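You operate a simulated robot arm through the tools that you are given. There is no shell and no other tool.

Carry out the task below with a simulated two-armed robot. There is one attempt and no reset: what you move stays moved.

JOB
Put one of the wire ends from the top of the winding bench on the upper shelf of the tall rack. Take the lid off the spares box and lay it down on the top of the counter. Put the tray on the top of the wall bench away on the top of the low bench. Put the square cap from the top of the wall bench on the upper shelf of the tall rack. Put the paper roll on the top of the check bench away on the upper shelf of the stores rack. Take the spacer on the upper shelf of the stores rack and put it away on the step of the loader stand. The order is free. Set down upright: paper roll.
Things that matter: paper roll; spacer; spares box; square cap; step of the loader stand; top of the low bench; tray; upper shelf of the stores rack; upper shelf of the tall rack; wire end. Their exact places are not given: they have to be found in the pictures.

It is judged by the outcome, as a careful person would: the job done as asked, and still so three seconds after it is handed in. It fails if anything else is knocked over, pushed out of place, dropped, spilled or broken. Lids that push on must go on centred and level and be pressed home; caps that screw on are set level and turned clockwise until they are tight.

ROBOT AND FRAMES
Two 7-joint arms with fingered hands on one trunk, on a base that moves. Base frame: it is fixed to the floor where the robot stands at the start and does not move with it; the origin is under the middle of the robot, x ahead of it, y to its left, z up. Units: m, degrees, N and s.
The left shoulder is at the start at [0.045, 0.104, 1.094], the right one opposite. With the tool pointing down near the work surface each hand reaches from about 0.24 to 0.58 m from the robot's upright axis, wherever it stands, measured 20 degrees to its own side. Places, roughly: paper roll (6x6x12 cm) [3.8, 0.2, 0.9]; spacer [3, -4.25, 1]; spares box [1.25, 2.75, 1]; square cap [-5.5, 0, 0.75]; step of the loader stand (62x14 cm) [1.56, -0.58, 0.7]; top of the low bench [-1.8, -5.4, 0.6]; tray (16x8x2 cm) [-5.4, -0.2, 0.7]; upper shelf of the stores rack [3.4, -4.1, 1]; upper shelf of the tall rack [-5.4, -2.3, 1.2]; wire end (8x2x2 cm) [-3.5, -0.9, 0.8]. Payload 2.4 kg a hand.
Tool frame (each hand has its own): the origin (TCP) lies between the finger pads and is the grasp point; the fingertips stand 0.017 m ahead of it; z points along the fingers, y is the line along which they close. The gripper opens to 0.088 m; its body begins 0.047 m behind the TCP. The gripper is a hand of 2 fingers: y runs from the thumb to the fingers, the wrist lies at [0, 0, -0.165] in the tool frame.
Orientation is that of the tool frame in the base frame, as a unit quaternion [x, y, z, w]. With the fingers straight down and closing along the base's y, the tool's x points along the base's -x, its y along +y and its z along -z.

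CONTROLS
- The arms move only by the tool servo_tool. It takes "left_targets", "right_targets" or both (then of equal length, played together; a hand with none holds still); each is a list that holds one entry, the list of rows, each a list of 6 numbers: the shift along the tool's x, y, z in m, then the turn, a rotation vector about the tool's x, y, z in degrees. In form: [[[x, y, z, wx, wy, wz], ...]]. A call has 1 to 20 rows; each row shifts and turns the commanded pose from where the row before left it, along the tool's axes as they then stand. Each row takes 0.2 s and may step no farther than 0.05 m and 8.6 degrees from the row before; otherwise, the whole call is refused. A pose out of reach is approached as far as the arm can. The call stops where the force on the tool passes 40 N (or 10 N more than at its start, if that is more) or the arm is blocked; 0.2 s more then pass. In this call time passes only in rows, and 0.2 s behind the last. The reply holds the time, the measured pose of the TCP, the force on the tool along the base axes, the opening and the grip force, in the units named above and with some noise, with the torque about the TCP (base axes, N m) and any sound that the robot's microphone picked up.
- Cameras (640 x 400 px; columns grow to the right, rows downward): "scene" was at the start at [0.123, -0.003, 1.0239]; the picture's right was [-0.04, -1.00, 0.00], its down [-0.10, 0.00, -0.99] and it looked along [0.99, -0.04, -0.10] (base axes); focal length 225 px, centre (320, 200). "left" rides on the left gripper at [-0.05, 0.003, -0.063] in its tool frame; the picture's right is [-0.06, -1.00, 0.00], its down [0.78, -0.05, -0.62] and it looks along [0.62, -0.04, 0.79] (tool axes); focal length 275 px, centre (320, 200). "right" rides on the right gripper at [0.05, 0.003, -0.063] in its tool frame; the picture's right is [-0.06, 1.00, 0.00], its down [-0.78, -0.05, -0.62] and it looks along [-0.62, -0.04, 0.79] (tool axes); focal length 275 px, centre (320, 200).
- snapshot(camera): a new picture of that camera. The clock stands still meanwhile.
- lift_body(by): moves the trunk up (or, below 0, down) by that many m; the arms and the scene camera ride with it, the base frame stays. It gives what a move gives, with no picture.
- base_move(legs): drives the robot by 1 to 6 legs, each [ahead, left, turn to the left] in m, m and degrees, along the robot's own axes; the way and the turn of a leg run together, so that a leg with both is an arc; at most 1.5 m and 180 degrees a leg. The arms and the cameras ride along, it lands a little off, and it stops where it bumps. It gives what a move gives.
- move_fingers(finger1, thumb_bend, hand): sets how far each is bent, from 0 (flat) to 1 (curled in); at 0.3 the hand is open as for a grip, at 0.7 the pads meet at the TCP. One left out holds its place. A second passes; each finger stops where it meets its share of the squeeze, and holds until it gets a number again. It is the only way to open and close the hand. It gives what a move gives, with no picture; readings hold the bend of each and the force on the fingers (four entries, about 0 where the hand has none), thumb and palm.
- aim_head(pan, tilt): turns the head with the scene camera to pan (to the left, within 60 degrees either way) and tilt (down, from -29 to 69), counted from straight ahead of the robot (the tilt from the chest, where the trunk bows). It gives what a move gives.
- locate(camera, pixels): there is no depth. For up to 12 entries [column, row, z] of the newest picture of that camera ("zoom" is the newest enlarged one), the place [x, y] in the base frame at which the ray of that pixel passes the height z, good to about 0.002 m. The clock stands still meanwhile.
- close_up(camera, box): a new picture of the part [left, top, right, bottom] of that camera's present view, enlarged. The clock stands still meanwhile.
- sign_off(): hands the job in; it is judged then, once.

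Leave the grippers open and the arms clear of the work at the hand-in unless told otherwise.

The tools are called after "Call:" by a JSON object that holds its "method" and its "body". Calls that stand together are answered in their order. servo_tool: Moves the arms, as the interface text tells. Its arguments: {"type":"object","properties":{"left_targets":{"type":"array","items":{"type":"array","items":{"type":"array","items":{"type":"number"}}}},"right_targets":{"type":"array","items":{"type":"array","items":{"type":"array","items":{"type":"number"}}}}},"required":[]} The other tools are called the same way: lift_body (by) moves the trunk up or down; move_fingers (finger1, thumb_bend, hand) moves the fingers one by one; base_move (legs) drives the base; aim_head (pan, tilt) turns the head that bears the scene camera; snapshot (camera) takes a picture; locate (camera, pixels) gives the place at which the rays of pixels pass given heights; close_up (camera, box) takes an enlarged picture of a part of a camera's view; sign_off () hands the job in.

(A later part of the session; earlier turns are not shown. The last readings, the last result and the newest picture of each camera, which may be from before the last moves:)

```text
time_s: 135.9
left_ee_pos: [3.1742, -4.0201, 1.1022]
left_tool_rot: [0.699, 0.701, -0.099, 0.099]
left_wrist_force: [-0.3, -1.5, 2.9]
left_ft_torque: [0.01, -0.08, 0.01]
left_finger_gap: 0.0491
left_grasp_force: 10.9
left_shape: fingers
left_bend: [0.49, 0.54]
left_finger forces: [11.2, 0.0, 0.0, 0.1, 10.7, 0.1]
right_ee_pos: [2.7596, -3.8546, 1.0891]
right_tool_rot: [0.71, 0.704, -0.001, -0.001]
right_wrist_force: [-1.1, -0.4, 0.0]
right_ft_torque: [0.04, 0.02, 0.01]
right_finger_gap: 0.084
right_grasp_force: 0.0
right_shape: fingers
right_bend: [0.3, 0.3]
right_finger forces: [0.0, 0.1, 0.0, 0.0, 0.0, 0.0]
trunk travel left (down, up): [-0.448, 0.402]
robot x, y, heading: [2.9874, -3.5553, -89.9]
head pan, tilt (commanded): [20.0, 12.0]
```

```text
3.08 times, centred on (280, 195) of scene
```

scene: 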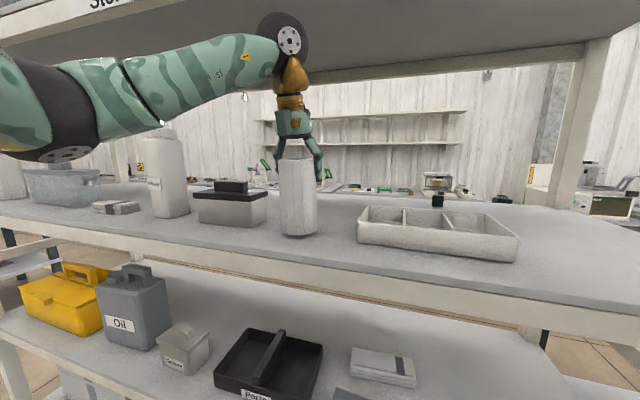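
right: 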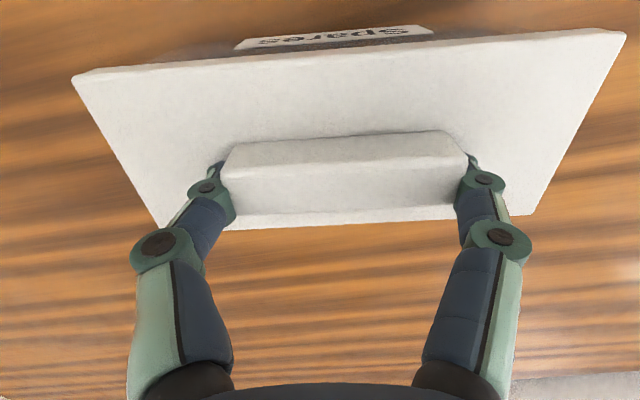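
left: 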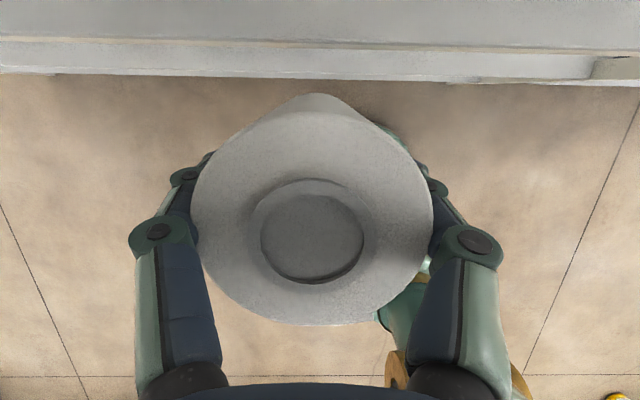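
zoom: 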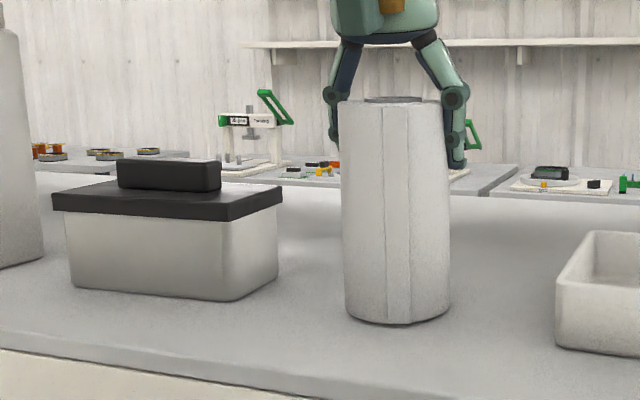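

Contact (force rises to +3 N). One more millimetre-scale press to seat it, then I open the fingers.

Call:
{"method": "servo_tool", "body": {"left_targets": [[[0.0004, 0, 0.0014, 0, 0, 0]]]}}

Call:
{"method": "move_fingers", "body": {"hand": "left", "finger1": 0.4, "thumb_bend": 0.4}}

Call:
{"method": "close_up", "body": {"camera": "scene", "box": [200, 130, 360, 260]}}

Call:
{"method": "snapshot", "body": {"camera": "left"}}

```text
time_s: 136.3
left_ee_pos: [3.1727, -4.0196, 1.1008]
left_tool_rot: [0.699, 0.701, -0.099, 0.099]
left_wrist_force: [-1.1, -2.1, 11.0]
left_ft_torque: [0.03, -0.09, -0.04]
left_finger_gap: 0.0489
left_grasp_force: 11.4
left_shape: fingers
left_bend: [0.5, 0.55]
left_finger forces: [11.9, 0.0, 0.0, 0.0, 11.2, 0.1]
right_ee_pos: [2.7586, -3.8533, 1.0897]
right_tool_rot: [0.709, 0.705, 0.0, 0.0]
right_wrist_force: [-0.3, -0.5, 0.7]
right_ft_torque: [0.03, 0.01, 0.04]
right_finger_gap: 0.084
right_grasp_force: 0.0
right_shape: fingers
right_bend: [0.3, 0.3]
right_finger forces: [0.0, 0.1, 0.0, 0.0, 0.0, 0.1]
trunk travel left (down, up): [-0.448, 0.402]
robot x, y, heading: [2.9866, -3.5561, -89.6]
head pan, tilt (commanded): [20.0, 12.0]
```

```text
time_s: 137.3
left_ee_pos: [3.1738, -4.0192, 1.0993]
left_tool_rot: [0.699, 0.701, -0.098, 0.098]
left_wrist_force: [1.4, -0.6, 1.3]
left_ft_torque: [0.01, -0.04, 0.03]
left_finger_gap: 0.0636
left_grasp_force: 1.0
left_shape: fingers
left_bend: [0.4, 0.4]
left_finger forces: [1.6, 0.1, 0.1, 0.0, 0.5, 0.1]
right_ee_pos: [2.7592, -3.8539, 1.0887]
right_tool_rot: [0.709, 0.705, -0.001, -0.001]
right_wrist_force: [0.5, 1.0, 0.4]
right_ft_torque: [0.01, -0.04, 0.02]
right_finger_gap: 0.0843
right_grasp_force: 0.2
right_shape: fingers
right_bend: [0.3, 0.3]
right_finger forces: [0.1, 0.1, 0.0, 0.0, 0.0, 0.1]
trunk travel left (down, up): [-0.448, 0.402]
robot x, y, heading: [2.9869, -3.5539, -90.0]
head pan, tilt (commanded): [20.0, 12.0]
```

```text
3.08 times, centred on (280, 195) of scene
```

zoom: 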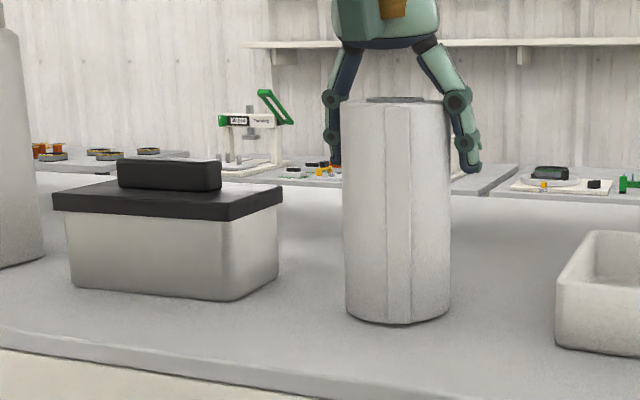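

```text
taken
```

left: 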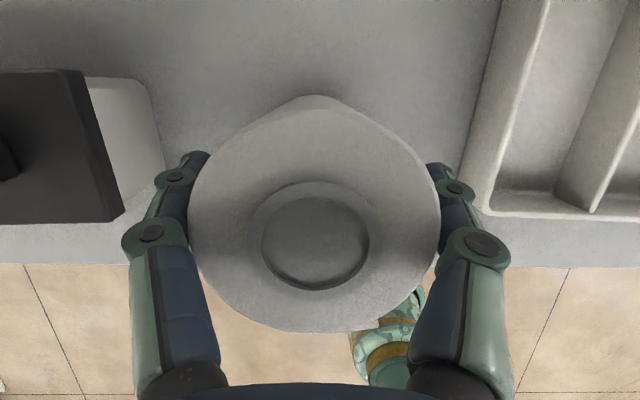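

The roll stands on its own. I open fully and withdraw along +y.

Call:
{"method": "move_fingers", "body": {"hand": "left", "finger1": 0.3, "thumb_bend": 0.3}}

Call:
{"method": "servo_tool", "body": {"left_targets": [[[-0.0014, 0, -0.0048, 0, 0, 0], [0.0192, 0, -0.0055, 0, 0, 0], [0.0192, 0, -0.0055, 0, 0, 0], [0.0288, 0, -0.0083, 0, 0, 0], [0.0288, 0, -0.0083, 0, 0, 0], [0.0288, 0, -0.0083, 0, 0, 0]]]}}

Call:
{"method": "snapshot", "body": {"camera": "scene"}}

```text
time_s: 138.3
left_ee_pos: [3.1735, -4.0209, 1.0996]
left_tool_rot: [0.699, 0.701, -0.099, 0.099]
left_wrist_force: [0.3, 0.5, -0.3]
left_ft_torque: [0.01, 0.02, 0.01]
left_finger_gap: 0.0832
left_grasp_force: 0.1
left_shape: fingers
left_bend: [0.3, 0.3]
left_finger forces: [0.0, 0.0, 0.1, 0.0, 0.0, 0.0]
right_ee_pos: [2.7604, -3.8541, 1.0885]
right_tool_rot: [0.71, 0.705, 0.0, 0.0]
right_wrist_force: [-0.8, -0.4, -1.5]
right_ft_torque: [0.01, 0.03, -0.01]
right_finger_gap: 0.0839
right_grasp_force: 0.0
right_shape: fingers
right_bend: [0.3, 0.3]
right_finger forces: [0.1, 0.0, 0.0, 0.0, 0.1, 0.0]
trunk travel left (down, up): [-0.448, 0.402]
robot x, y, heading: [2.9905, -3.5524, -90.0]
head pan, tilt (commanded): [20.0, 12.0]
```

```text
time_s: 139.7
left_ee_pos: [3.1735, -3.8876, 1.1038]
left_tool_rot: [0.699, 0.701, -0.098, 0.099]
left_wrist_force: [0.9, 0.4, 0.0]
left_ft_torque: [-0.03, 0.02, 0.0]
left_finger_gap: 0.0833
left_grasp_force: 0.0
left_shape: fingers
left_bend: [0.3, 0.3]
left_finger forces: [0.0, 0.1, 0.0, 0.1, 0.0, 0.0]
right_ee_pos: [2.76, -3.8537, 1.0901]
right_tool_rot: [0.71, 0.704, -0.001, -0.001]
right_wrist_force: [-0.4, -0.3, -0.5]
right_ft_torque: [0.03, -0.03, 0.03]
right_finger_gap: 0.0837
right_grasp_force: 0.1
right_shape: fingers
right_bend: [0.3, 0.3]
right_finger forces: [0.0, 0.1, 0.0, 0.1, 0.0, 0.1]
trunk travel left (down, up): [-0.448, 0.402]
robot x, y, heading: [2.9865, -3.5568, -89.8]
head pan, tilt (commanded): [20.0, 12.0]
```

```text
taken
```

scene: 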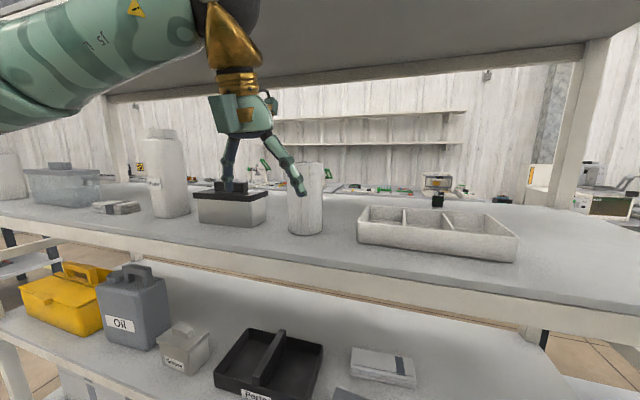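

The roll stands upright on the shelf. For the spacer I'll reach from behind the rack, since it is only ~0.1 m from the back edge. I back off, straighten the left hand, and drive east to look at the passage at x≈4.9.

Call:
{"method": "base_move", "body": {"legs": [[-0.5, 0, 0]]}}

Call:
{"method": "servo_tool", "body": {"left_targets": [[[0.0, 0, 0, 0, 8, 0], [0.0, 0, 0, 0, 8, 0]]], "right_targets": [[[0, 0.03, 0, 0, 0, 0], [0, 0.04, 0, 0, 0, 0]]]}}

Call:
{"method": "base_move", "body": {"legs": [[0, 1.0, 0]]}}

Call:
{"method": "aim_head", "body": {"pan": 25, "tilt": 20}}

Call:
{"method": "snapshot", "body": {"camera": "scene"}}

```text
time_s: 142.6
left_ee_pos: [3.1717, -3.4012, 1.1041]
left_tool_rot: [0.703, 0.697, -0.098, 0.099]
left_wrist_force: [0.1, 0.7, 0.5]
left_ft_torque: [-0.01, -0.01, -0.01]
left_finger_gap: 0.0836
left_grasp_force: 0.1
left_shape: fingers
left_bend: [0.3, 0.3]
left_finger forces: [0.0, 0.0, 0.0, 0.1, 0.0, 0.1]
right_ee_pos: [2.7577, -3.3617, 1.0887]
right_tool_rot: [0.712, 0.702, -0.001, 0.0]
right_wrist_force: [-1.4, -0.1, -0.6]
right_ft_torque: [0.02, 0.01, 0.01]
right_finger_gap: 0.0842
right_grasp_force: 0.0
right_shape: fingers
right_bend: [0.3, 0.3]
right_finger forces: [0.1, 0.0, 0.0, 0.0, 0.1, 0.0]
trunk travel left (down, up): [-0.448, 0.402]
robot x, y, heading: [2.9911, -3.0629, -90.3]
head pan, tilt (commanded): [20.0, 12.0]
```

```text
time_s: 143.2
left_ee_pos: [3.172, -3.4028, 1.104]
left_tool_rot: [0.71, 0.705, 0.0, -0.001]
left_wrist_force: [-0.3, 0.5, -0.8]
left_ft_torque: [0.0, 0.04, 0.0]
left_finger_gap: 0.0835
left_grasp_force: 0.2
left_shape: fingers
left_bend: [0.3, 0.3]
left_finger forces: [0.0, 0.1, 0.1, 0.0, 0.1, 0.1]
right_ee_pos: [2.8292, -3.3635, 1.0876]
right_tool_rot: [0.713, 0.701, -0.001, 0.0]
right_wrist_force: [-0.2, -0.4, 0.2]
right_ft_torque: [0.02, 0.03, -0.04]
right_finger_gap: 0.0841
right_grasp_force: 0.1
right_shape: fingers
right_bend: [0.3, 0.3]
right_finger forces: [0.0, 0.1, 0.0, 0.0, 0.1, 0.0]
trunk travel left (down, up): [-0.448, 0.402]
robot x, y, heading: [2.991, -3.0635, -90.5]
head pan, tilt (commanded): [20.0, 12.0]
```

```text
time_s: 148.3
left_ee_pos: [4.1699, -3.4005, 1.1045]
left_tool_rot: [0.705, 0.709, 0.0, 0.0]
left_wrist_force: [-0.1, 0.3, -0.2]
left_ft_torque: [-0.01, 0.0, 0.02]
left_finger_gap: 0.0834
left_grasp_force: 0.1
left_shape: fingers
left_bend: [0.3, 0.3]
left_finger forces: [0.0, 0.0, 0.1, 0.0, 0.1, 0.0]
right_ee_pos: [3.8251, -3.3659, 1.087]
right_tool_rot: [0.708, 0.706, 0.0, -0.001]
right_wrist_force: [-0.4, 0.3, 0.4]
right_ft_torque: [-0.02, 0.03, 0.02]
right_finger_gap: 0.0841
right_grasp_force: 0.0
right_shape: fingers
right_bend: [0.3, 0.3]
right_finger forces: [0.1, 0.0, 0.1, 0.0, 0.1, 0.1]
trunk travel left (down, up): [-0.448, 0.402]
robot x, y, heading: [3.9855, -3.0675, -89.5]
head pan, tilt (commanded): [20.0, 12.0]
```

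```text
time_s: 149.0
left_ee_pos: [4.1693, -3.3998, 1.1036]
left_tool_rot: [0.705, 0.709, 0.001, 0.0]
left_wrist_force: [0.1, 0.6, -0.2]
left_ft_torque: [0.0, -0.01, 0.03]
left_finger_gap: 0.0835
left_grasp_force: 0.1
left_shape: fingers
left_bend: [0.3, 0.3]
left_finger forces: [0.0, 0.1, 0.0, 0.0, 0.0, 0.0]
right_ee_pos: [3.8262, -3.366, 1.0869]
right_tool_rot: [0.709, 0.706, 0.0, 0.0]
right_wrist_force: [-0.1, -0.1, 0.6]
right_ft_torque: [0.02, -0.01, -0.02]
right_finger_gap: 0.0839
right_grasp_force: 0.1
right_shape: fingers
right_bend: [0.3, 0.3]
right_finger forces: [0.0, 0.1, 0.0, 0.0, 0.0, 0.0]
trunk travel left (down, up): [-0.448, 0.402]
robot x, y, heading: [3.9854, -3.0645, -89.5]
head pan, tilt (commanded): [25.0, 20.0]
```

```text
taken
```

scene: 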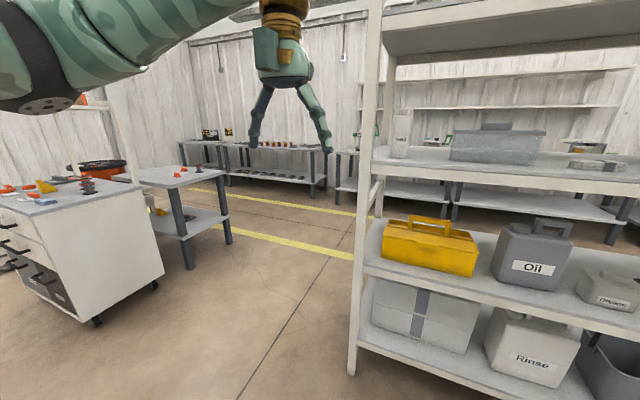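

There is a passage between the rack's post at (352,372) and the grey table at (190,268)–(228,243). I locate these feet.

Call:
{"method": "locate", "body": {"camera": "scene", "pixels": [[352, 373, 0], [190, 269, 0], [230, 243, 0], [97, 325, 0], [154, 288, 0], [355, 258, 0], [270, 240, 0], [612, 243, 0], [375, 215, 0], [326, 197, 0]]}}

```text
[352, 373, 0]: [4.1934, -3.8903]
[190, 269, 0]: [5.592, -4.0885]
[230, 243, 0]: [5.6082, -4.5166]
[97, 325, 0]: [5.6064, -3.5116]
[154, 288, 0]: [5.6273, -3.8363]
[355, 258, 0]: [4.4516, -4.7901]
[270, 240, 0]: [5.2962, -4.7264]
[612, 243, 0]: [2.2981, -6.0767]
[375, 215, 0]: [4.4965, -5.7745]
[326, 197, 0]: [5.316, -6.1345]
```

The passage is wide enough. I drive: left to x≈4.85, south to y≈-5.08, turn right to face -x, go to x≈2.8, then turn right to face +y.

Call:
{"method": "base_move", "body": {"legs": [[0, 0.87, 0], [1.0, 0, 0], [1.0, 0, 0], [0, 0, -90]]}}

Call:
{"method": "aim_head", "body": {"pan": 0, "tilt": 20}}

Call:
{"method": "snapshot", "body": {"camera": "scene"}}

```text
time_s: 167.1
left_ee_pos: [4.5537, -5.2683, 1.1031]
left_tool_rot: [1.0, 0.004, 0.0, 0.0]
left_wrist_force: [0.0, -0.4, 0.5]
left_ft_torque: [0.02, -0.01, 0.02]
left_finger_gap: 0.0835
left_grasp_force: 0.0
left_shape: fingers
left_bend: [0.3, 0.3]
left_finger forces: [0.1, 0.0, 0.0, 0.1, 0.1, 0.0]
right_ee_pos: [4.5867, -4.9259, 1.086]
right_tool_rot: [1.0, 0.002, -0.001, -0.001]
right_wrist_force: [-0.6, -0.2, 0.7]
right_ft_torque: [0.0, -0.01, 0.01]
right_finger_gap: 0.0841
right_grasp_force: 0.1
right_shape: fingers
right_bend: [0.3, 0.3]
right_finger forces: [0.0, 0.0, 0.0, 0.0, 0.0, 0.0]
trunk travel left (down, up): [-0.448, 0.402]
robot x, y, heading: [4.8926, -5.0792, -179.6]
head pan, tilt (commanded): [25.0, 20.0]
```

```text
time_s: 168.0
left_ee_pos: [4.5544, -5.2686, 1.1039]
left_tool_rot: [1.0, 0.007, 0.0, 0.001]
left_wrist_force: [-0.1, -0.4, -0.1]
left_ft_torque: [0.0, -0.04, 0.02]
left_finger_gap: 0.0834
left_grasp_force: 0.1
left_shape: fingers
left_bend: [0.3, 0.3]
left_finger forces: [0.0, 0.0, 0.0, 0.0, 0.1, 0.0]
right_ee_pos: [4.5872, -4.9252, 1.0884]
right_tool_rot: [1.0, 0.002, 0.0, -0.001]
right_wrist_force: [0.9, -0.4, -0.1]
right_ft_torque: [-0.02, 0.0, -0.02]
right_finger_gap: 0.084
right_grasp_force: 0.1
right_shape: fingers
right_bend: [0.3, 0.3]
right_finger forces: [0.1, 0.0, 0.1, 0.0, 0.1, 0.1]
trunk travel left (down, up): [-0.448, 0.402]
robot x, y, heading: [4.886, -5.0778, -179.6]
head pan, tilt (commanded): [0.0, 20.0]
```

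```text
taken
```

scene: 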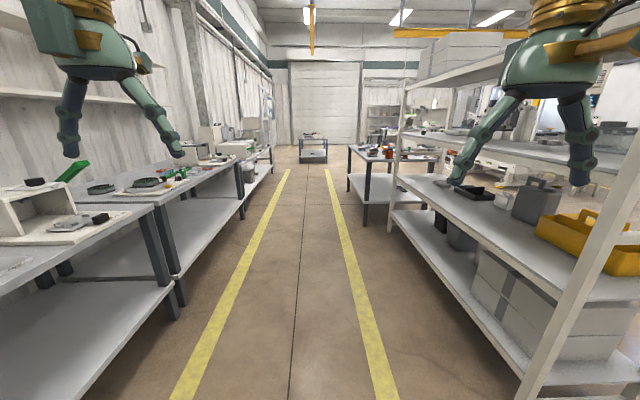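

The aisle west is clear. I drive 2.1 m ahead and turn right to face the rack's back.

Call:
{"method": "base_move", "body": {"legs": [[1.05, 0, 0], [1.05, 0, 0], [0, 0, -90.4]]}}

Call:
{"method": "aim_head", "body": {"pan": -10, "tilt": 20}}

Call:
{"method": "snapshot", "body": {"camera": "scene"}}

```text
time_s: 182.2
left_ee_pos: [2.6214, -4.7613, 1.1035]
left_tool_rot: [-0.706, 0.708, 0.0, 0.001]
left_wrist_force: [0.4, 0.5, 0.5]
left_ft_torque: [-0.01, -0.02, -0.02]
left_finger_gap: 0.0833
left_grasp_force: 0.0
left_shape: fingers
left_bend: [0.3, 0.3]
left_finger forces: [0.0, 0.0, 0.1, 0.0, 0.1, 0.1]
right_ee_pos: [2.965, -4.7977, 1.0864]
right_tool_rot: [-0.703, 0.711, 0.0, 0.002]
right_wrist_force: [-0.1, 0.2, -0.5]
right_ft_torque: [-0.01, 0.0, 0.01]
right_finger_gap: 0.0841
right_grasp_force: 0.1
right_shape: fingers
right_bend: [0.3, 0.3]
right_finger forces: [0.0, 0.0, 0.1, 0.0, 0.0, 0.1]
trunk travel left (down, up): [-0.448, 0.402]
robot x, y, heading: [2.8074, -5.0959, 90.1]
head pan, tilt (commanded): [0.0, 20.0]
```

```text
time_s: 182.9
left_ee_pos: [2.6208, -4.7598, 1.1034]
left_tool_rot: [-0.706, 0.708, -0.001, 0.0]
left_wrist_force: [-0.7, -0.8, 0.9]
left_ft_torque: [-0.05, 0.01, -0.01]
left_finger_gap: 0.0836
left_grasp_force: 0.0
left_shape: fingers
left_bend: [0.3, 0.3]
left_finger forces: [0.0, 0.0, 0.1, 0.0, 0.1, 0.0]
right_ee_pos: [2.9651, -4.798, 1.0878]
right_tool_rot: [-0.704, 0.71, -0.001, 0.001]
right_wrist_force: [0.2, 0.8, 0.2]
right_ft_torque: [-0.03, 0.02, 0.0]
right_finger_gap: 0.0842
right_grasp_force: 0.1
right_shape: fingers
right_bend: [0.3, 0.3]
right_finger forces: [0.0, 0.1, 0.0, 0.0, 0.0, 0.0]
trunk travel left (down, up): [-0.448, 0.402]
robot x, y, heading: [2.8029, -5.0972, 89.7]
head pan, tilt (commanded): [-10.0, 20.0]
```

```text
taken
```

scene: 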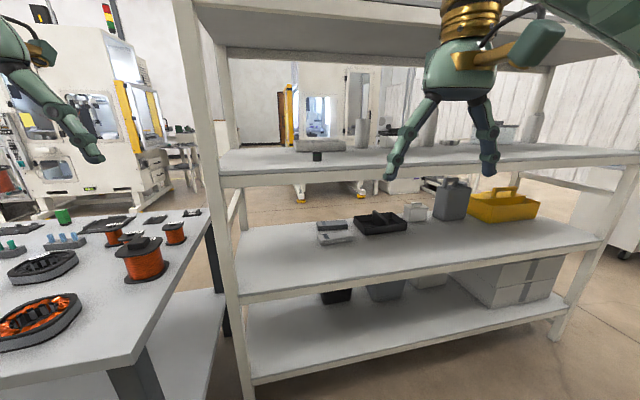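

From behind, the spacer is at (318,156). I zoom in and locate it and the back edge.

Call:
{"method": "close_up", "body": {"camera": "scene", "box": [256, 125, 384, 205]}}

Call:
{"method": "locate", "body": {"camera": "scene", "pixels": [[318, 161, 1.0], [318, 172, 1.0], [220, 175, 1.0], [318, 53, 1.34], [250, 385, 0]]}}

```text
5.00 times, centred on (320, 165) of scene
```

zoom: 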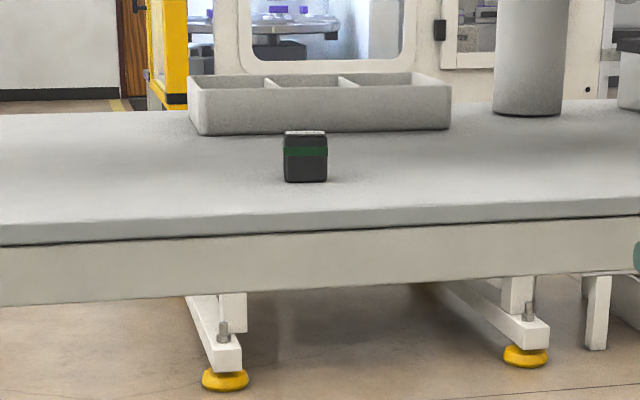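

```text
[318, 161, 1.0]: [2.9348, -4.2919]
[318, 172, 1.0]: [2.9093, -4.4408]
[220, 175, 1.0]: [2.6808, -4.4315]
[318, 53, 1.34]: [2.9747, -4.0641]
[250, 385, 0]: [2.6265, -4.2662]
```

I locate the neighbouring spool bench's corner to be sure the base has room.

Call:
{"method": "locate", "body": {"camera": "scene", "pixels": [[130, 366, 0.8], [205, 222, 0.8], [205, 212, 0.8], [20, 380, 0.8], [240, 345, 0.2]]}}

Call:
{"method": "aim_head", "body": {"pan": 20, "tilt": 45}}

Call:
{"method": "snapshot", "body": {"camera": "scene"}}

```text
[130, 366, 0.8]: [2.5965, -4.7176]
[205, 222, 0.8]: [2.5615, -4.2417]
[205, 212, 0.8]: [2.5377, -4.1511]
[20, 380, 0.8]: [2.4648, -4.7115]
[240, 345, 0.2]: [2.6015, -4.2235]
```

```text
time_s: 183.9
left_ee_pos: [2.6218, -4.7601, 1.1046]
left_tool_rot: [-0.707, 0.708, 0.0, 0.0]
left_wrist_force: [-0.5, 0.9, -0.1]
left_ft_torque: [0.0, -0.02, 0.01]
left_finger_gap: 0.0836
left_grasp_force: 0.1
left_shape: fingers
left_bend: [0.3, 0.3]
left_finger forces: [0.1, 0.1, 0.1, 0.0, 0.0, 0.0]
right_ee_pos: [2.9643, -4.7971, 1.0873]
right_tool_rot: [-0.703, 0.711, -0.001, 0.001]
right_wrist_force: [0.1, 1.1, -0.4]
right_ft_torque: [0.0, 0.0, -0.03]
right_finger_gap: 0.084
right_grasp_force: 0.1
right_shape: fingers
right_bend: [0.3, 0.3]
right_finger forces: [0.0, 0.1, 0.1, 0.0, 0.0, 0.0]
trunk travel left (down, up): [-0.448, 0.402]
robot x, y, heading: [2.8039, -5.0958, 89.8]
head pan, tilt (commanded): [20.0, 45.0]
```

```text
taken
```

scene: 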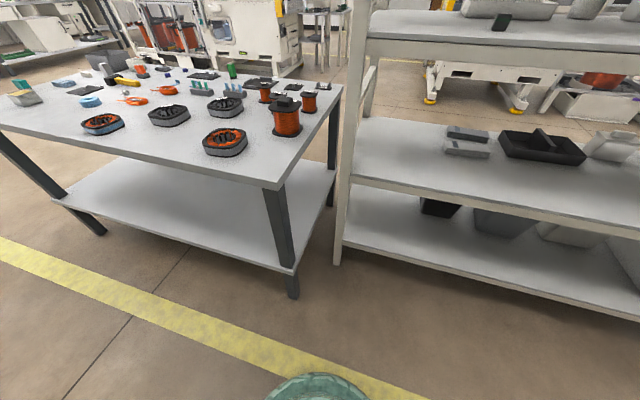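

Call:
{"method": "locate", "body": {"camera": "scene", "pixels": [[293, 299, 0], [337, 265, 0], [639, 322, 0.2], [318, 373, 0.1], [265, 398, 0.1], [369, 398, 0.1], [285, 188, 0.85], [335, 258, 0.0]]}}

```text
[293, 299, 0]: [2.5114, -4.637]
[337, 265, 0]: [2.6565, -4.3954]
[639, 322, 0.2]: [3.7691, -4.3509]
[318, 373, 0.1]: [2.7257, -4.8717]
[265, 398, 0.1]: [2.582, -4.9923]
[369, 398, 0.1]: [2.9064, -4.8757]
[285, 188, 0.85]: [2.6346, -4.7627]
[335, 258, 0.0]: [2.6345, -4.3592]
```

The base (radius ≈0.24) has room. I retract the left hand by 8 cm, then drive 0.32 ahead and 0.06 right.

Call:
{"method": "servo_tool", "body": {"left_targets": [[[0.04, 0, -0.02, 0, 0, 0], [0.035, 0, -0.02, 0, 0, 0]]], "right_targets": [[[0.02, 0, -0.02, 0, 0, 0], [0.02, 0, -0.02, 0, 0, 0]]]}}

Call:
{"method": "base_move", "body": {"legs": [[0, -0.06, 0], [0.32, 0, 0]]}}

Call:
{"method": "aim_head", "body": {"pan": -10, "tilt": 25}}

Call:
{"method": "snapshot", "body": {"camera": "scene"}}

Call:
{"method": "snapshot", "body": {"camera": "right"}}

```text
time_s: 184.5
left_ee_pos: [2.6205, -4.8376, 1.1445]
left_tool_rot: [0.707, -0.707, 0.0, 0.0]
left_wrist_force: [0.1, 0.1, -0.3]
left_ft_torque: [-0.03, 0.01, -0.03]
left_finger_gap: 0.0835
left_grasp_force: 0.1
left_shape: fingers
left_bend: [0.3, 0.3]
left_finger forces: [0.0, 0.0, 0.0, 0.0, 0.0, 0.0]
right_ee_pos: [2.9643, -4.8377, 1.1285]
right_tool_rot: [-0.704, 0.71, -0.001, 0.001]
right_wrist_force: [0.3, -0.3, 0.0]
right_ft_torque: [-0.02, -0.02, 0.03]
right_finger_gap: 0.084
right_grasp_force: 0.0
right_shape: fingers
right_bend: [0.3, 0.3]
right_finger forces: [0.0, 0.1, 0.0, 0.0, 0.0, 0.0]
trunk travel left (down, up): [-0.448, 0.402]
robot x, y, heading: [2.8031, -5.0989, 89.7]
head pan, tilt (commanded): [20.0, 45.0]
```

```text
time_s: 187.2
left_ee_pos: [2.6819, -4.5138, 1.1434]
left_tool_rot: [-0.704, 0.71, 0.001, 0.0]
left_wrist_force: [-1.4, 0.4, 0.3]
left_ft_torque: [0.02, -0.02, 0.02]
left_finger_gap: 0.0837
left_grasp_force: 0.1
left_shape: fingers
left_bend: [0.3, 0.3]
left_finger forces: [0.1, 0.0, 0.1, 0.0, 0.1, 0.0]
right_ee_pos: [3.0262, -4.5156, 1.1265]
right_tool_rot: [-0.702, 0.712, 0.0, 0.001]
right_wrist_force: [0.7, -0.4, 0.6]
right_ft_torque: [-0.02, -0.01, 0.0]
right_finger_gap: 0.084
right_grasp_force: 0.0
right_shape: fingers
right_bend: [0.3, 0.3]
right_finger forces: [0.0, 0.0, 0.0, 0.1, 0.0, 0.0]
trunk travel left (down, up): [-0.448, 0.402]
robot x, y, heading: [2.8667, -4.7737, 89.8]
head pan, tilt (commanded): [20.0, 45.0]
```

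```text
time_s: 188.2
left_ee_pos: [2.6821, -4.5137, 1.1431]
left_tool_rot: [-0.705, 0.71, 0.001, 0.0]
left_wrist_force: [-0.4, -0.7, -0.1]
left_ft_torque: [-0.02, 0.01, 0.02]
left_finger_gap: 0.0836
left_grasp_force: 0.1
left_shape: fingers
left_bend: [0.3, 0.3]
left_finger forces: [0.0, 0.1, 0.0, 0.0, 0.0, 0.1]
right_ee_pos: [3.0271, -4.5156, 1.1274]
right_tool_rot: [-0.702, 0.712, -0.001, 0.001]
right_wrist_force: [-0.3, 0.6, -0.4]
right_ft_torque: [0.01, -0.02, 0.03]
right_finger_gap: 0.0839
right_grasp_force: 0.1
right_shape: fingers
right_bend: [0.3, 0.3]
right_finger forces: [0.1, 0.0, 0.1, 0.1, 0.0, 0.0]
trunk travel left (down, up): [-0.448, 0.402]
robot x, y, heading: [2.8616, -4.7755, 89.5]
head pan, tilt (commanded): [-10.0, 25.0]
```

```text
taken
```

scene: 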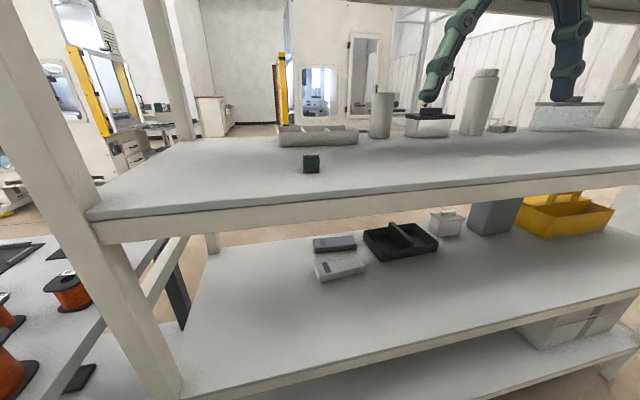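

```text
taken
```

right: 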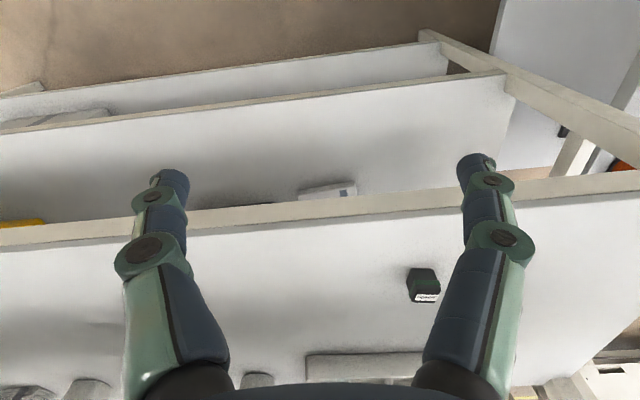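

I zoom on the spacer in both cameras and locate it.

Call:
{"method": "close_up", "body": {"camera": "scene", "box": [272, 140, 352, 190]}}

Call:
{"method": "locate", "body": {"camera": "zoom", "pixels": [[254, 265, 1.003], [375, 265, 1.003], [318, 265, 1.003], [318, 130, 1.03], [318, 120, 1.03]]}}

Call:
{"method": "close_up", "body": {"camera": "right", "box": [376, 250, 472, 310]}}

```text
8.00 times, centred on (312, 165) of scene
```

zoom: 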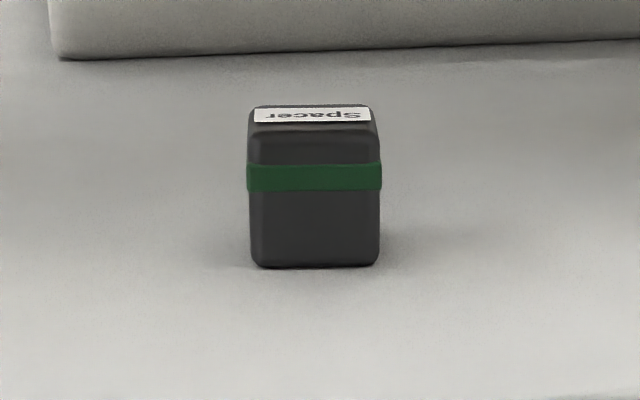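

```text
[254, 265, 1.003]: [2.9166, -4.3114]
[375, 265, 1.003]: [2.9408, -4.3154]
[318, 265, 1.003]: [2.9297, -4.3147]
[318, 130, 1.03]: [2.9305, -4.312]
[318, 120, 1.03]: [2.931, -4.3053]
```

```text
6.67 times, centred on (424, 280) of right
```

zoom: 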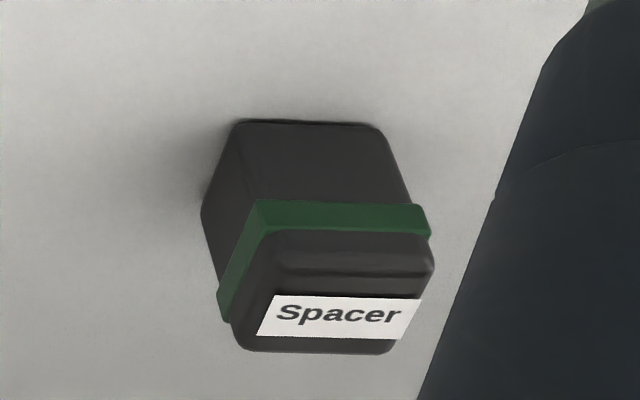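

It's labelled "Spacer". I cross-check its position in the right hand's zoom.

Call:
{"method": "locate", "body": {"camera": "zoom", "pixels": [[262, 240, 1.033], [432, 262, 1.033], [240, 350, 1.033], [388, 352, 1.033], [330, 300, 1.033], [240, 122, 1.003], [380, 128, 1.003], [203, 215, 1.003]]}}

```text
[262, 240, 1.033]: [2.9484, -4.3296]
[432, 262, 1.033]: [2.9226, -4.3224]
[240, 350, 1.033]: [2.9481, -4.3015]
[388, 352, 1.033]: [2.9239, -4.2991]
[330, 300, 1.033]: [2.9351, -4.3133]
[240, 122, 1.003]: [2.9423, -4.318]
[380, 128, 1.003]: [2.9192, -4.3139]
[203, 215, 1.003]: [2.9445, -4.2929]
```

The spacer cube (~2.5 cm) is centred near (2.931, -4.303), top ≈1.028. I align the right hand in x, lower it to TCP 1.08 (wrist below the board), and advance above it.

Call:
{"method": "servo_tool", "body": {"right_targets": [[[0, 0.043, 0.022, 0, 0, 0], [0, 0.043, 0.022, 0, 0, 0], [0, 0.01, 0.003, 0, 0, 0.8], [-0.042, 0, 0, 0, 0, 0], [-0.042, 0, 0, 0, 0, 0], [-0.042, 0, 0, 0, 0, 0], [-0.042, 0, 0, 0, 0, 0]]]}}

Call:
{"method": "snapshot", "body": {"camera": "right"}}

Call:
{"method": "snapshot", "body": {"camera": "scene"}}

```text
time_s: 189.8
left_ee_pos: [2.6825, -4.5148, 1.1449]
left_tool_rot: [-0.705, 0.709, 0.0, 0.0]
left_wrist_force: [0.1, -0.2, -0.8]
left_ft_torque: [0.0, 0.0, 0.0]
left_finger_gap: 0.0832
left_grasp_force: 0.1
left_shape: fingers
left_bend: [0.3, 0.3]
left_finger forces: [0.1, 0.0, 0.0, 0.0, 0.0, 0.0]
right_ee_pos: [2.932, -4.3475, 1.0775]
right_tool_rot: [-0.697, 0.717, 0.0, 0.0]
right_wrist_force: [0.0, 0.0, 0.0]
right_ft_torque: [0.02, -0.02, 0.02]
right_finger_gap: 0.0839
right_grasp_force: 0.0
right_shape: fingers
right_bend: [0.3, 0.3]
right_finger forces: [0.0, 0.1, 0.1, 0.0, 0.1, 0.1]
trunk travel left (down, up): [-0.448, 0.402]
robot x, y, heading: [2.8654, -4.7742, 89.4]
head pan, tilt (commanded): [-10.0, 25.0]
```

```text
taken
```

right: 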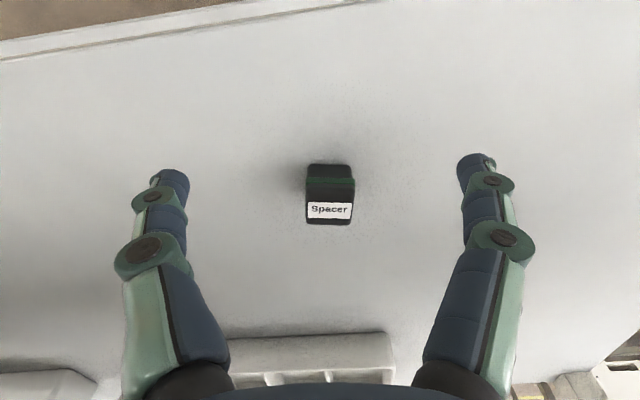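

```text
taken
```

scene: 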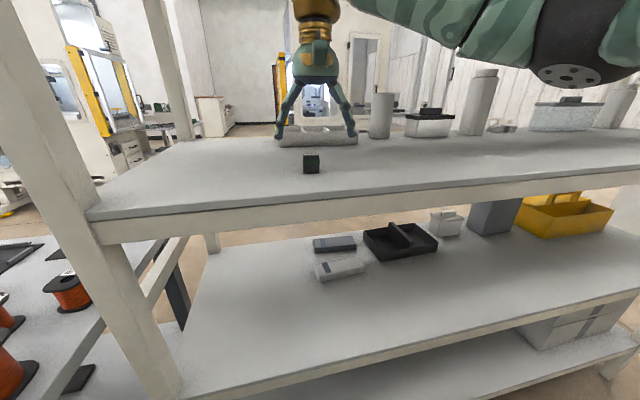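

The spacer is nicely between the fingers. I locate it: top label centre (329,205), front top edge, and sides.

Call:
{"method": "locate", "body": {"camera": "right", "pixels": [[306, 186, 1.028], [356, 186, 1.028], [306, 222, 1.028], [352, 224, 1.028], [309, 165, 1.003], [350, 165, 1.003]]}}

```text
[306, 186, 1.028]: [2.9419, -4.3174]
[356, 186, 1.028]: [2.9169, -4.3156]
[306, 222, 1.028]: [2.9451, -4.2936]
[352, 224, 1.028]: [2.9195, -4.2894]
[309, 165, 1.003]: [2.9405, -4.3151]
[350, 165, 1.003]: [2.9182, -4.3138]
```

The cube's centre is (2.931, -4.304), turned about -5°. I move 43 mm forward with +3° turn, then down 55 mm, then close.

Call:
{"method": "servo_tool", "body": {"right_targets": [[[-0.0435, 0.0, 0, 0, 0, 3], [0, 0, 0.03, 0, 0, 0], [0, 0, 0.02, 0, 0, 0], [0, 0, 0.005, 0, 0, 0]]]}}

Call:
{"method": "snapshot", "body": {"camera": "right"}}

```text
time_s: 190.8
left_ee_pos: [2.6817, -4.5142, 1.1446]
left_tool_rot: [-0.705, 0.709, 0.0, -0.001]
left_wrist_force: [-0.8, 0.2, 0.5]
left_ft_torque: [0.0, 0.0, 0.04]
left_finger_gap: 0.0836
left_grasp_force: 0.1
left_shape: fingers
left_bend: [0.3, 0.3]
left_finger forces: [0.0, 0.0, 0.0, 0.0, 0.1, 0.0]
right_ee_pos: [2.9378, -4.3025, 1.0243]
right_tool_rot: [-0.679, 0.734, 0.0, 0.001]
right_wrist_force: [0.2, 0.5, 0.4]
right_ft_torque: [0.01, 0.01, -0.01]
right_finger_gap: 0.0843
right_grasp_force: 0.0
right_shape: fingers
right_bend: [0.3, 0.3]
right_finger forces: [0.0, 0.0, 0.1, 0.0, 0.0, 0.0]
trunk travel left (down, up): [-0.448, 0.402]
robot x, y, heading: [2.867, -4.7744, 89.7]
head pan, tilt (commanded): [-10.0, 25.0]
```

```text
taken
```

right: 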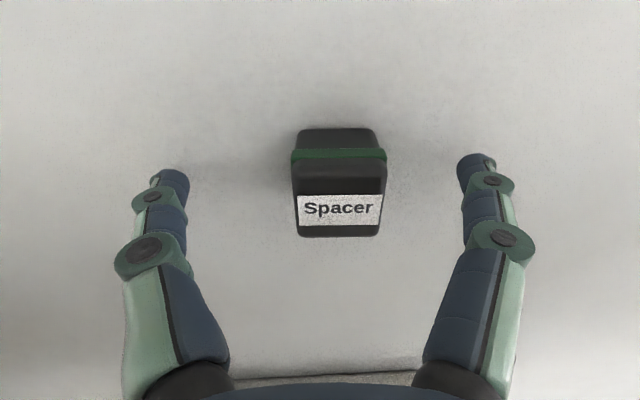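

The cube is 18 px right of the centre: I shift 5 mm along tool y and close the fingers.

Call:
{"method": "servo_tool", "body": {"right_targets": [[[0, 0.005, 0.001, 0, 0, 0]]]}}

Call:
{"method": "move_fingers", "body": {"hand": "right", "finger1": 0.75, "thumb_bend": 0.75}}

Call:
{"method": "snapshot", "body": {"camera": "right"}}

```text
time_s: 191.2
left_ee_pos: [2.6822, -4.5146, 1.1449]
left_tool_rot: [-0.705, 0.709, 0.0, 0.0]
left_wrist_force: [0.3, -0.2, -0.5]
left_ft_torque: [-0.02, -0.01, -0.02]
left_finger_gap: 0.0837
left_grasp_force: 0.1
left_shape: fingers
left_bend: [0.3, 0.3]
left_finger forces: [0.0, 0.0, 0.0, 0.0, 0.1, 0.1]
right_ee_pos: [2.933, -4.3026, 1.0234]
right_tool_rot: [-0.678, 0.735, -0.001, 0.001]
right_wrist_force: [0.6, 0.3, 0.5]
right_ft_torque: [0.02, -0.01, -0.01]
right_finger_gap: 0.084
right_grasp_force: 0.1
right_shape: fingers
right_bend: [0.3, 0.3]
right_finger forces: [0.0, 0.0, 0.0, 0.1, 0.0, 0.0]
trunk travel left (down, up): [-0.448, 0.402]
robot x, y, heading: [2.8645, -4.7761, 89.5]
head pan, tilt (commanded): [-10.0, 25.0]
```

```text
time_s: 192.2
left_ee_pos: [2.6824, -4.5137, 1.1453]
left_tool_rot: [-0.705, 0.709, 0.001, 0.0]
left_wrist_force: [0.1, -0.6, -0.2]
left_ft_torque: [0.01, 0.0, -0.04]
left_finger_gap: 0.0835
left_grasp_force: 0.1
left_shape: fingers
left_bend: [0.3, 0.3]
left_finger forces: [0.1, 0.0, 0.0, 0.0, 0.0, 0.0]
right_ee_pos: [2.9329, -4.3028, 1.023]
right_tool_rot: [-0.678, 0.735, -0.001, 0.0]
right_wrist_force: [0.0, 0.7, -0.4]
right_ft_torque: [-0.03, -0.01, 0.01]
right_finger_gap: 0.0168
right_grasp_force: 8.1
right_shape: fingers
right_bend: [0.64, 0.66]
right_finger forces: [7.7, 0.0, 0.0, 0.0, 7.7, 0.0]
trunk travel left (down, up): [-0.448, 0.402]
robot x, y, heading: [2.8664, -4.7752, 89.7]
head pan, tilt (commanded): [-10.0, 25.0]
```

```text
taken
```

right: 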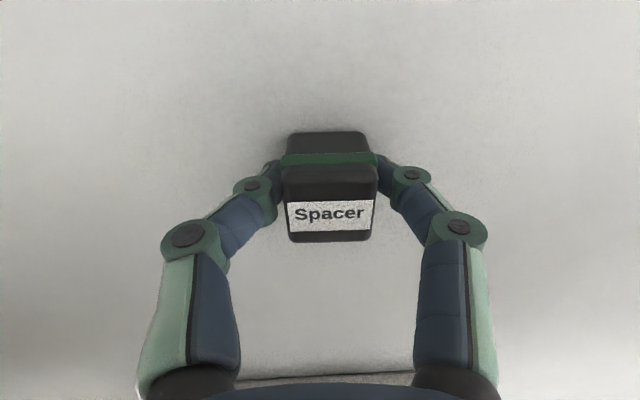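

Gripped at 8 N. I lift 4.5 cm, then withdraw from the rack along -y.

Call:
{"method": "servo_tool", "body": {"right_targets": [[[0, 0, -0.015, 0, 0, 0], [0, 0, -0.03, 0, 0, 0], [0.04, 0, 0, 0, 0, 0], [0.04, 0, 0, 0, 0, 0], [0.04, 0, 0, 0, 0, 0], [0.04, 0, 0, 0, 0, 0], [0.04, 0, 0, 0, 0, 0]]]}}

Call:
{"method": "snapshot", "body": {"camera": "right"}}

Call:
{"method": "snapshot", "body": {"camera": "scene"}}

```text
time_s: 193.8
left_ee_pos: [2.6819, -4.5133, 1.1456]
left_tool_rot: [-0.705, 0.71, -0.001, 0.0]
left_wrist_force: [0.3, -0.6, -1.0]
left_ft_torque: [0.01, -0.01, 0.01]
left_finger_gap: 0.0833
left_grasp_force: 0.0
left_shape: fingers
left_bend: [0.3, 0.3]
left_finger forces: [0.0, 0.0, 0.1, 0.0, 0.0, 0.0]
right_ee_pos: [2.9158, -4.502, 1.0676]
right_tool_rot: [-0.678, 0.735, 0.0, 0.001]
right_wrist_force: [-0.1, -0.3, -1.2]
right_ft_torque: [0.01, -0.01, 0.0]
right_finger_gap: 0.0169
right_grasp_force: 7.4
right_shape: fingers
right_bend: [0.65, 0.66]
right_finger forces: [7.5, 0.0, 0.1, 0.0, 7.6, 0.0]
trunk travel left (down, up): [-0.448, 0.402]
robot x, y, heading: [2.8622, -4.7753, 89.7]
head pan, tilt (commanded): [-10.0, 25.0]
```

```text
taken
```

right: 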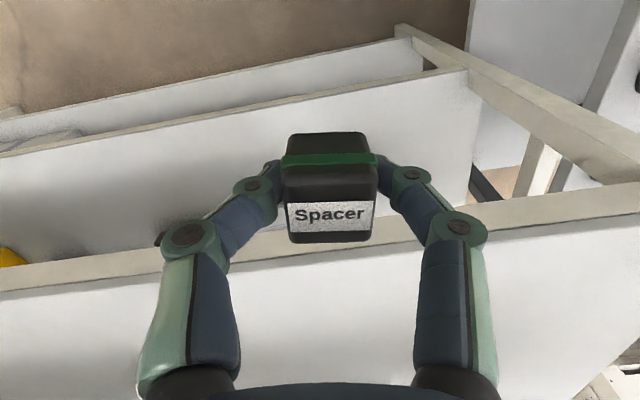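

```text
taken
```

scene: 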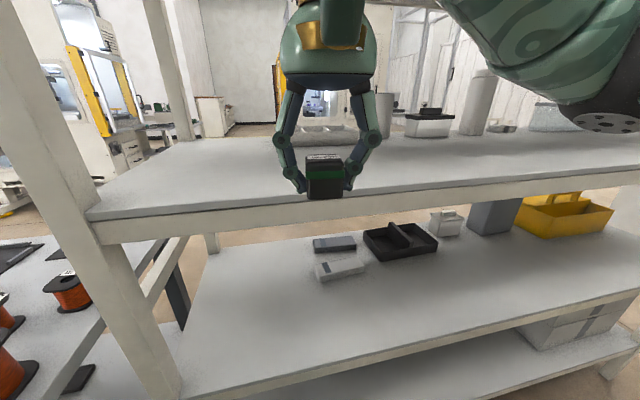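

The spacer is held. I back out, strafe east past the rack, go north, then west to the main aisle, following the way I came.

Call:
{"method": "base_move", "body": {"legs": [[-0.33, 0, 0], [0, -1.0, 0], [0, -1.0, 0]]}}

Call:
{"method": "base_move", "body": {"legs": [[1.03, 0, 0], [1.0, 0, 0], [0, 0.9, 0]]}}

```text
time_s: 205.3
left_ee_pos: [4.623, -4.8355, 1.1442]
left_tool_rot: [0.712, -0.703, 0.0, 0.0]
left_wrist_force: [-0.3, 1.0, 0.0]
left_ft_torque: [0.02, 0.0, 0.01]
left_finger_gap: 0.0839
left_grasp_force: 0.0
left_shape: fingers
left_bend: [0.3, 0.3]
left_finger forces: [0.0, 0.0, 0.0, 0.0, 0.1, 0.1]
right_ee_pos: [4.8555, -4.8193, 1.068]
right_tool_rot: [-0.684, 0.73, -0.001, 0.001]
right_wrist_force: [0.1, 0.2, -1.3]
right_ft_torque: [0.03, 0.0, 0.02]
right_finger_gap: 0.0168
right_grasp_force: 7.0
right_shape: fingers
right_bend: [0.65, 0.66]
right_finger forces: [7.6, 0.0, 0.1, 0.1, 7.7, 0.0]
trunk travel left (down, up): [-0.448, 0.402]
robot x, y, heading: [4.81, -5.0937, 90.5]
head pan, tilt (commanded): [-10.0, 25.0]
```

```text
time_s: 219.4
left_ee_pos: [3.7159, -2.8415, 1.1441]
left_tool_rot: [-0.706, 0.708, 0.0, 0.0]
left_wrist_force: [0.8, 0.0, -1.1]
left_ft_torque: [0.02, 0.01, -0.01]
left_finger_gap: 0.0836
left_grasp_force: 0.0
left_shape: fingers
left_bend: [0.3, 0.3]
left_finger forces: [0.0, 0.0, 0.0, 0.0, 0.0, 0.0]
right_ee_pos: [3.9498, -2.829, 1.0682]
right_tool_rot: [-0.68, 0.734, -0.001, 0.0]
right_wrist_force: [-0.5, -0.1, -2.1]
right_ft_torque: [-0.02, -0.03, 0.03]
right_finger_gap: 0.0166
right_grasp_force: 8.1
right_shape: fingers
right_bend: [0.65, 0.66]
right_finger forces: [7.7, 0.0, 0.0, 0.0, 7.6, 0.0]
trunk travel left (down, up): [-0.448, 0.402]
robot x, y, heading: [3.8983, -3.1005, 89.9]
head pan, tilt (commanded): [-10.0, 25.0]
```

I'm at (3.90, -3.10), facing north. I look around before strafing west.

Call:
{"method": "aim_head", "body": {"pan": 30, "tilt": 20}}

Call:
{"method": "snapshot", "body": {"camera": "scene"}}

```text
time_s: 220.5
left_ee_pos: [3.7162, -2.8417, 1.1445]
left_tool_rot: [-0.706, 0.708, 0.0, 0.0]
left_wrist_force: [0.6, -0.7, 0.2]
left_ft_torque: [-0.01, -0.02, 0.02]
left_finger_gap: 0.0832
left_grasp_force: 0.1
left_shape: fingers
left_bend: [0.3, 0.3]
left_finger forces: [0.0, 0.0, 0.0, 0.0, 0.1, 0.0]
right_ee_pos: [3.9498, -2.8278, 1.0678]
right_tool_rot: [-0.679, 0.734, -0.001, 0.001]
right_wrist_force: [0.6, -0.1, -0.8]
right_ft_torque: [-0.01, 0.01, 0.01]
right_finger_gap: 0.0168
right_grasp_force: 7.5
right_shape: fingers
right_bend: [0.65, 0.66]
right_finger forces: [7.6, 0.1, 0.1, 0.1, 7.6, 0.0]
trunk travel left (down, up): [-0.448, 0.402]
robot x, y, heading: [3.8998, -3.1007, 89.9]
head pan, tilt (commanded): [30.0, 20.0]
```

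```text
taken
```

scene: 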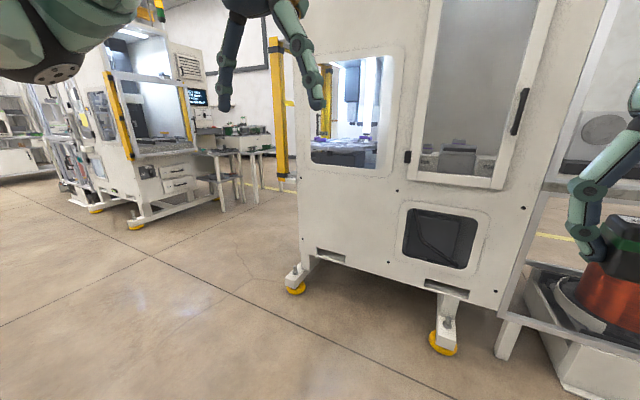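

The way west is clear. I strafe 1.5 m left, drive north 2.5 m, and turn left to face the loader stand (-x).

Call:
{"method": "base_move", "body": {"legs": [[0, 1.5, 0], [1.25, 0, 0], [1.2, 0, 0], [0, 0, 90]]}}

Call:
{"method": "aim_head", "body": {"pan": 0, "tilt": 30}}

Call:
{"method": "snapshot", "body": {"camera": "scene"}}

```text
time_s: 243.1
left_ee_pos: [2.1029, -0.921, 1.1446]
left_tool_rot: [0.999, 0.032, 0.0, 0.0]
left_wrist_force: [-0.4, 0.6, 0.2]
left_ft_torque: [0.03, 0.0, 0.01]
left_finger_gap: 0.0835
left_grasp_force: 0.0
left_shape: fingers
left_bend: [0.3, 0.3]
left_finger forces: [0.0, 0.0, 0.0, 0.0, 0.0, 0.1]
right_ee_pos: [2.0741, -0.689, 1.068]
right_tool_rot: [1.0, -0.005, 0.0, -0.001]
right_wrist_force: [-0.1, -0.8, -1.2]
right_ft_torque: [0.02, 0.0, -0.01]
right_finger_gap: 0.0169
right_grasp_force: 7.9
right_shape: fingers
right_bend: [0.65, 0.66]
right_finger forces: [7.7, 0.0, 0.1, 0.1, 7.7, 0.1]
trunk travel left (down, up): [-0.448, 0.402]
robot x, y, heading: [2.3485, -0.7232, -175.9]
head pan, tilt (commanded): [30.0, 20.0]
```

```text
time_s: 244.1
left_ee_pos: [2.1022, -0.921, 1.144]
left_tool_rot: [0.999, 0.032, 0.0, 0.0]
left_wrist_force: [0.5, 0.5, -0.8]
left_ft_torque: [-0.02, -0.01, -0.01]
left_finger_gap: 0.0835
left_grasp_force: 0.0
left_shape: fingers
left_bend: [0.3, 0.3]
left_finger forces: [0.1, 0.0, 0.0, 0.0, 0.0, 0.0]
right_ee_pos: [2.0737, -0.6897, 1.0687]
right_tool_rot: [1.0, -0.005, 0.0, -0.001]
right_wrist_force: [-0.4, 0.0, -0.6]
right_ft_torque: [0.01, -0.02, 0.04]
right_finger_gap: 0.0169
right_grasp_force: 7.4
right_shape: fingers
right_bend: [0.65, 0.66]
right_finger forces: [7.6, 0.0, 0.0, 0.0, 7.7, 0.0]
trunk travel left (down, up): [-0.448, 0.402]
robot x, y, heading: [2.3524, -0.7205, -176.3]
head pan, tilt (commanded): [0.0, 30.0]
```

```text
taken
```

scene: 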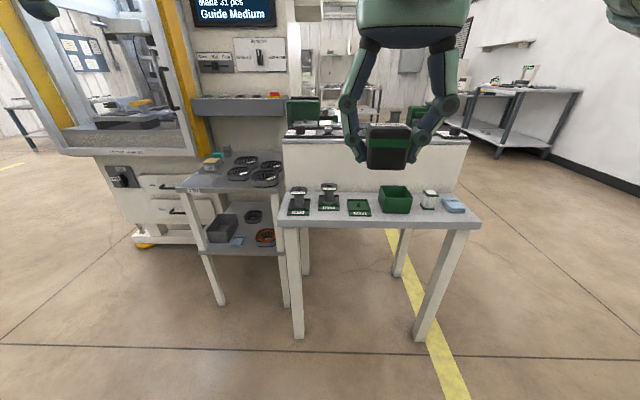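

Now the loader stand's step is in view at (380,205), with items. I zoom in to find free room on it.

Call:
{"method": "close_up", "body": {"camera": "scene", "box": [265, 120, 497, 265]}}

Call:
{"method": "locate", "body": {"camera": "scene", "pixels": [[278, 222, 0.7], [480, 222, 0.7], [285, 195, 0.7], [462, 190, 0.7], [297, 338, 0], [420, 340, 0]]}}

```text
2.76 times, centred on (381, 192) of scene
```

zoom: 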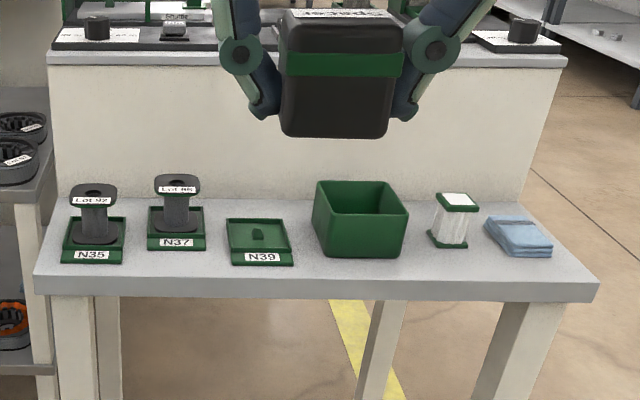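

```text
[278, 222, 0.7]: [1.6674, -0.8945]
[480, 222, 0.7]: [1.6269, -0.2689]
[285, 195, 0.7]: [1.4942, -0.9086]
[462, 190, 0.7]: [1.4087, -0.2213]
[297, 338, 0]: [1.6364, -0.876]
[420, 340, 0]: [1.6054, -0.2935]
```

The best free spot is in front of the white bobbin, zoom (455,264), between the green box and the blue cloth. I locate these precisely.

Call:
{"method": "locate", "body": {"camera": "zoom", "pixels": [[455, 264, 0.7], [455, 276, 0.7], [428, 240, 0.7], [472, 248, 0.7], [407, 250, 0.7], [399, 257, 0.7], [512, 257, 0.7], [552, 257, 0.7], [327, 256, 0.7], [292, 265, 0.7], [594, 280, 0.7], [232, 265, 0.7]]}}

```text
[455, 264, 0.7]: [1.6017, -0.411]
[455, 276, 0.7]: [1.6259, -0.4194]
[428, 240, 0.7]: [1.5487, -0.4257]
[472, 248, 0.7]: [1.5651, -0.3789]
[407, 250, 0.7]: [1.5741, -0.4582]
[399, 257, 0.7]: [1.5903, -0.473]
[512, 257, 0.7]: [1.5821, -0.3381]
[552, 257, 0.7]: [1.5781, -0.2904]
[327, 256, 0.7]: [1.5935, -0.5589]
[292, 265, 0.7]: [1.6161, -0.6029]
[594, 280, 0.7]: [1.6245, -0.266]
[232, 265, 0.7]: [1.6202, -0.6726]
```

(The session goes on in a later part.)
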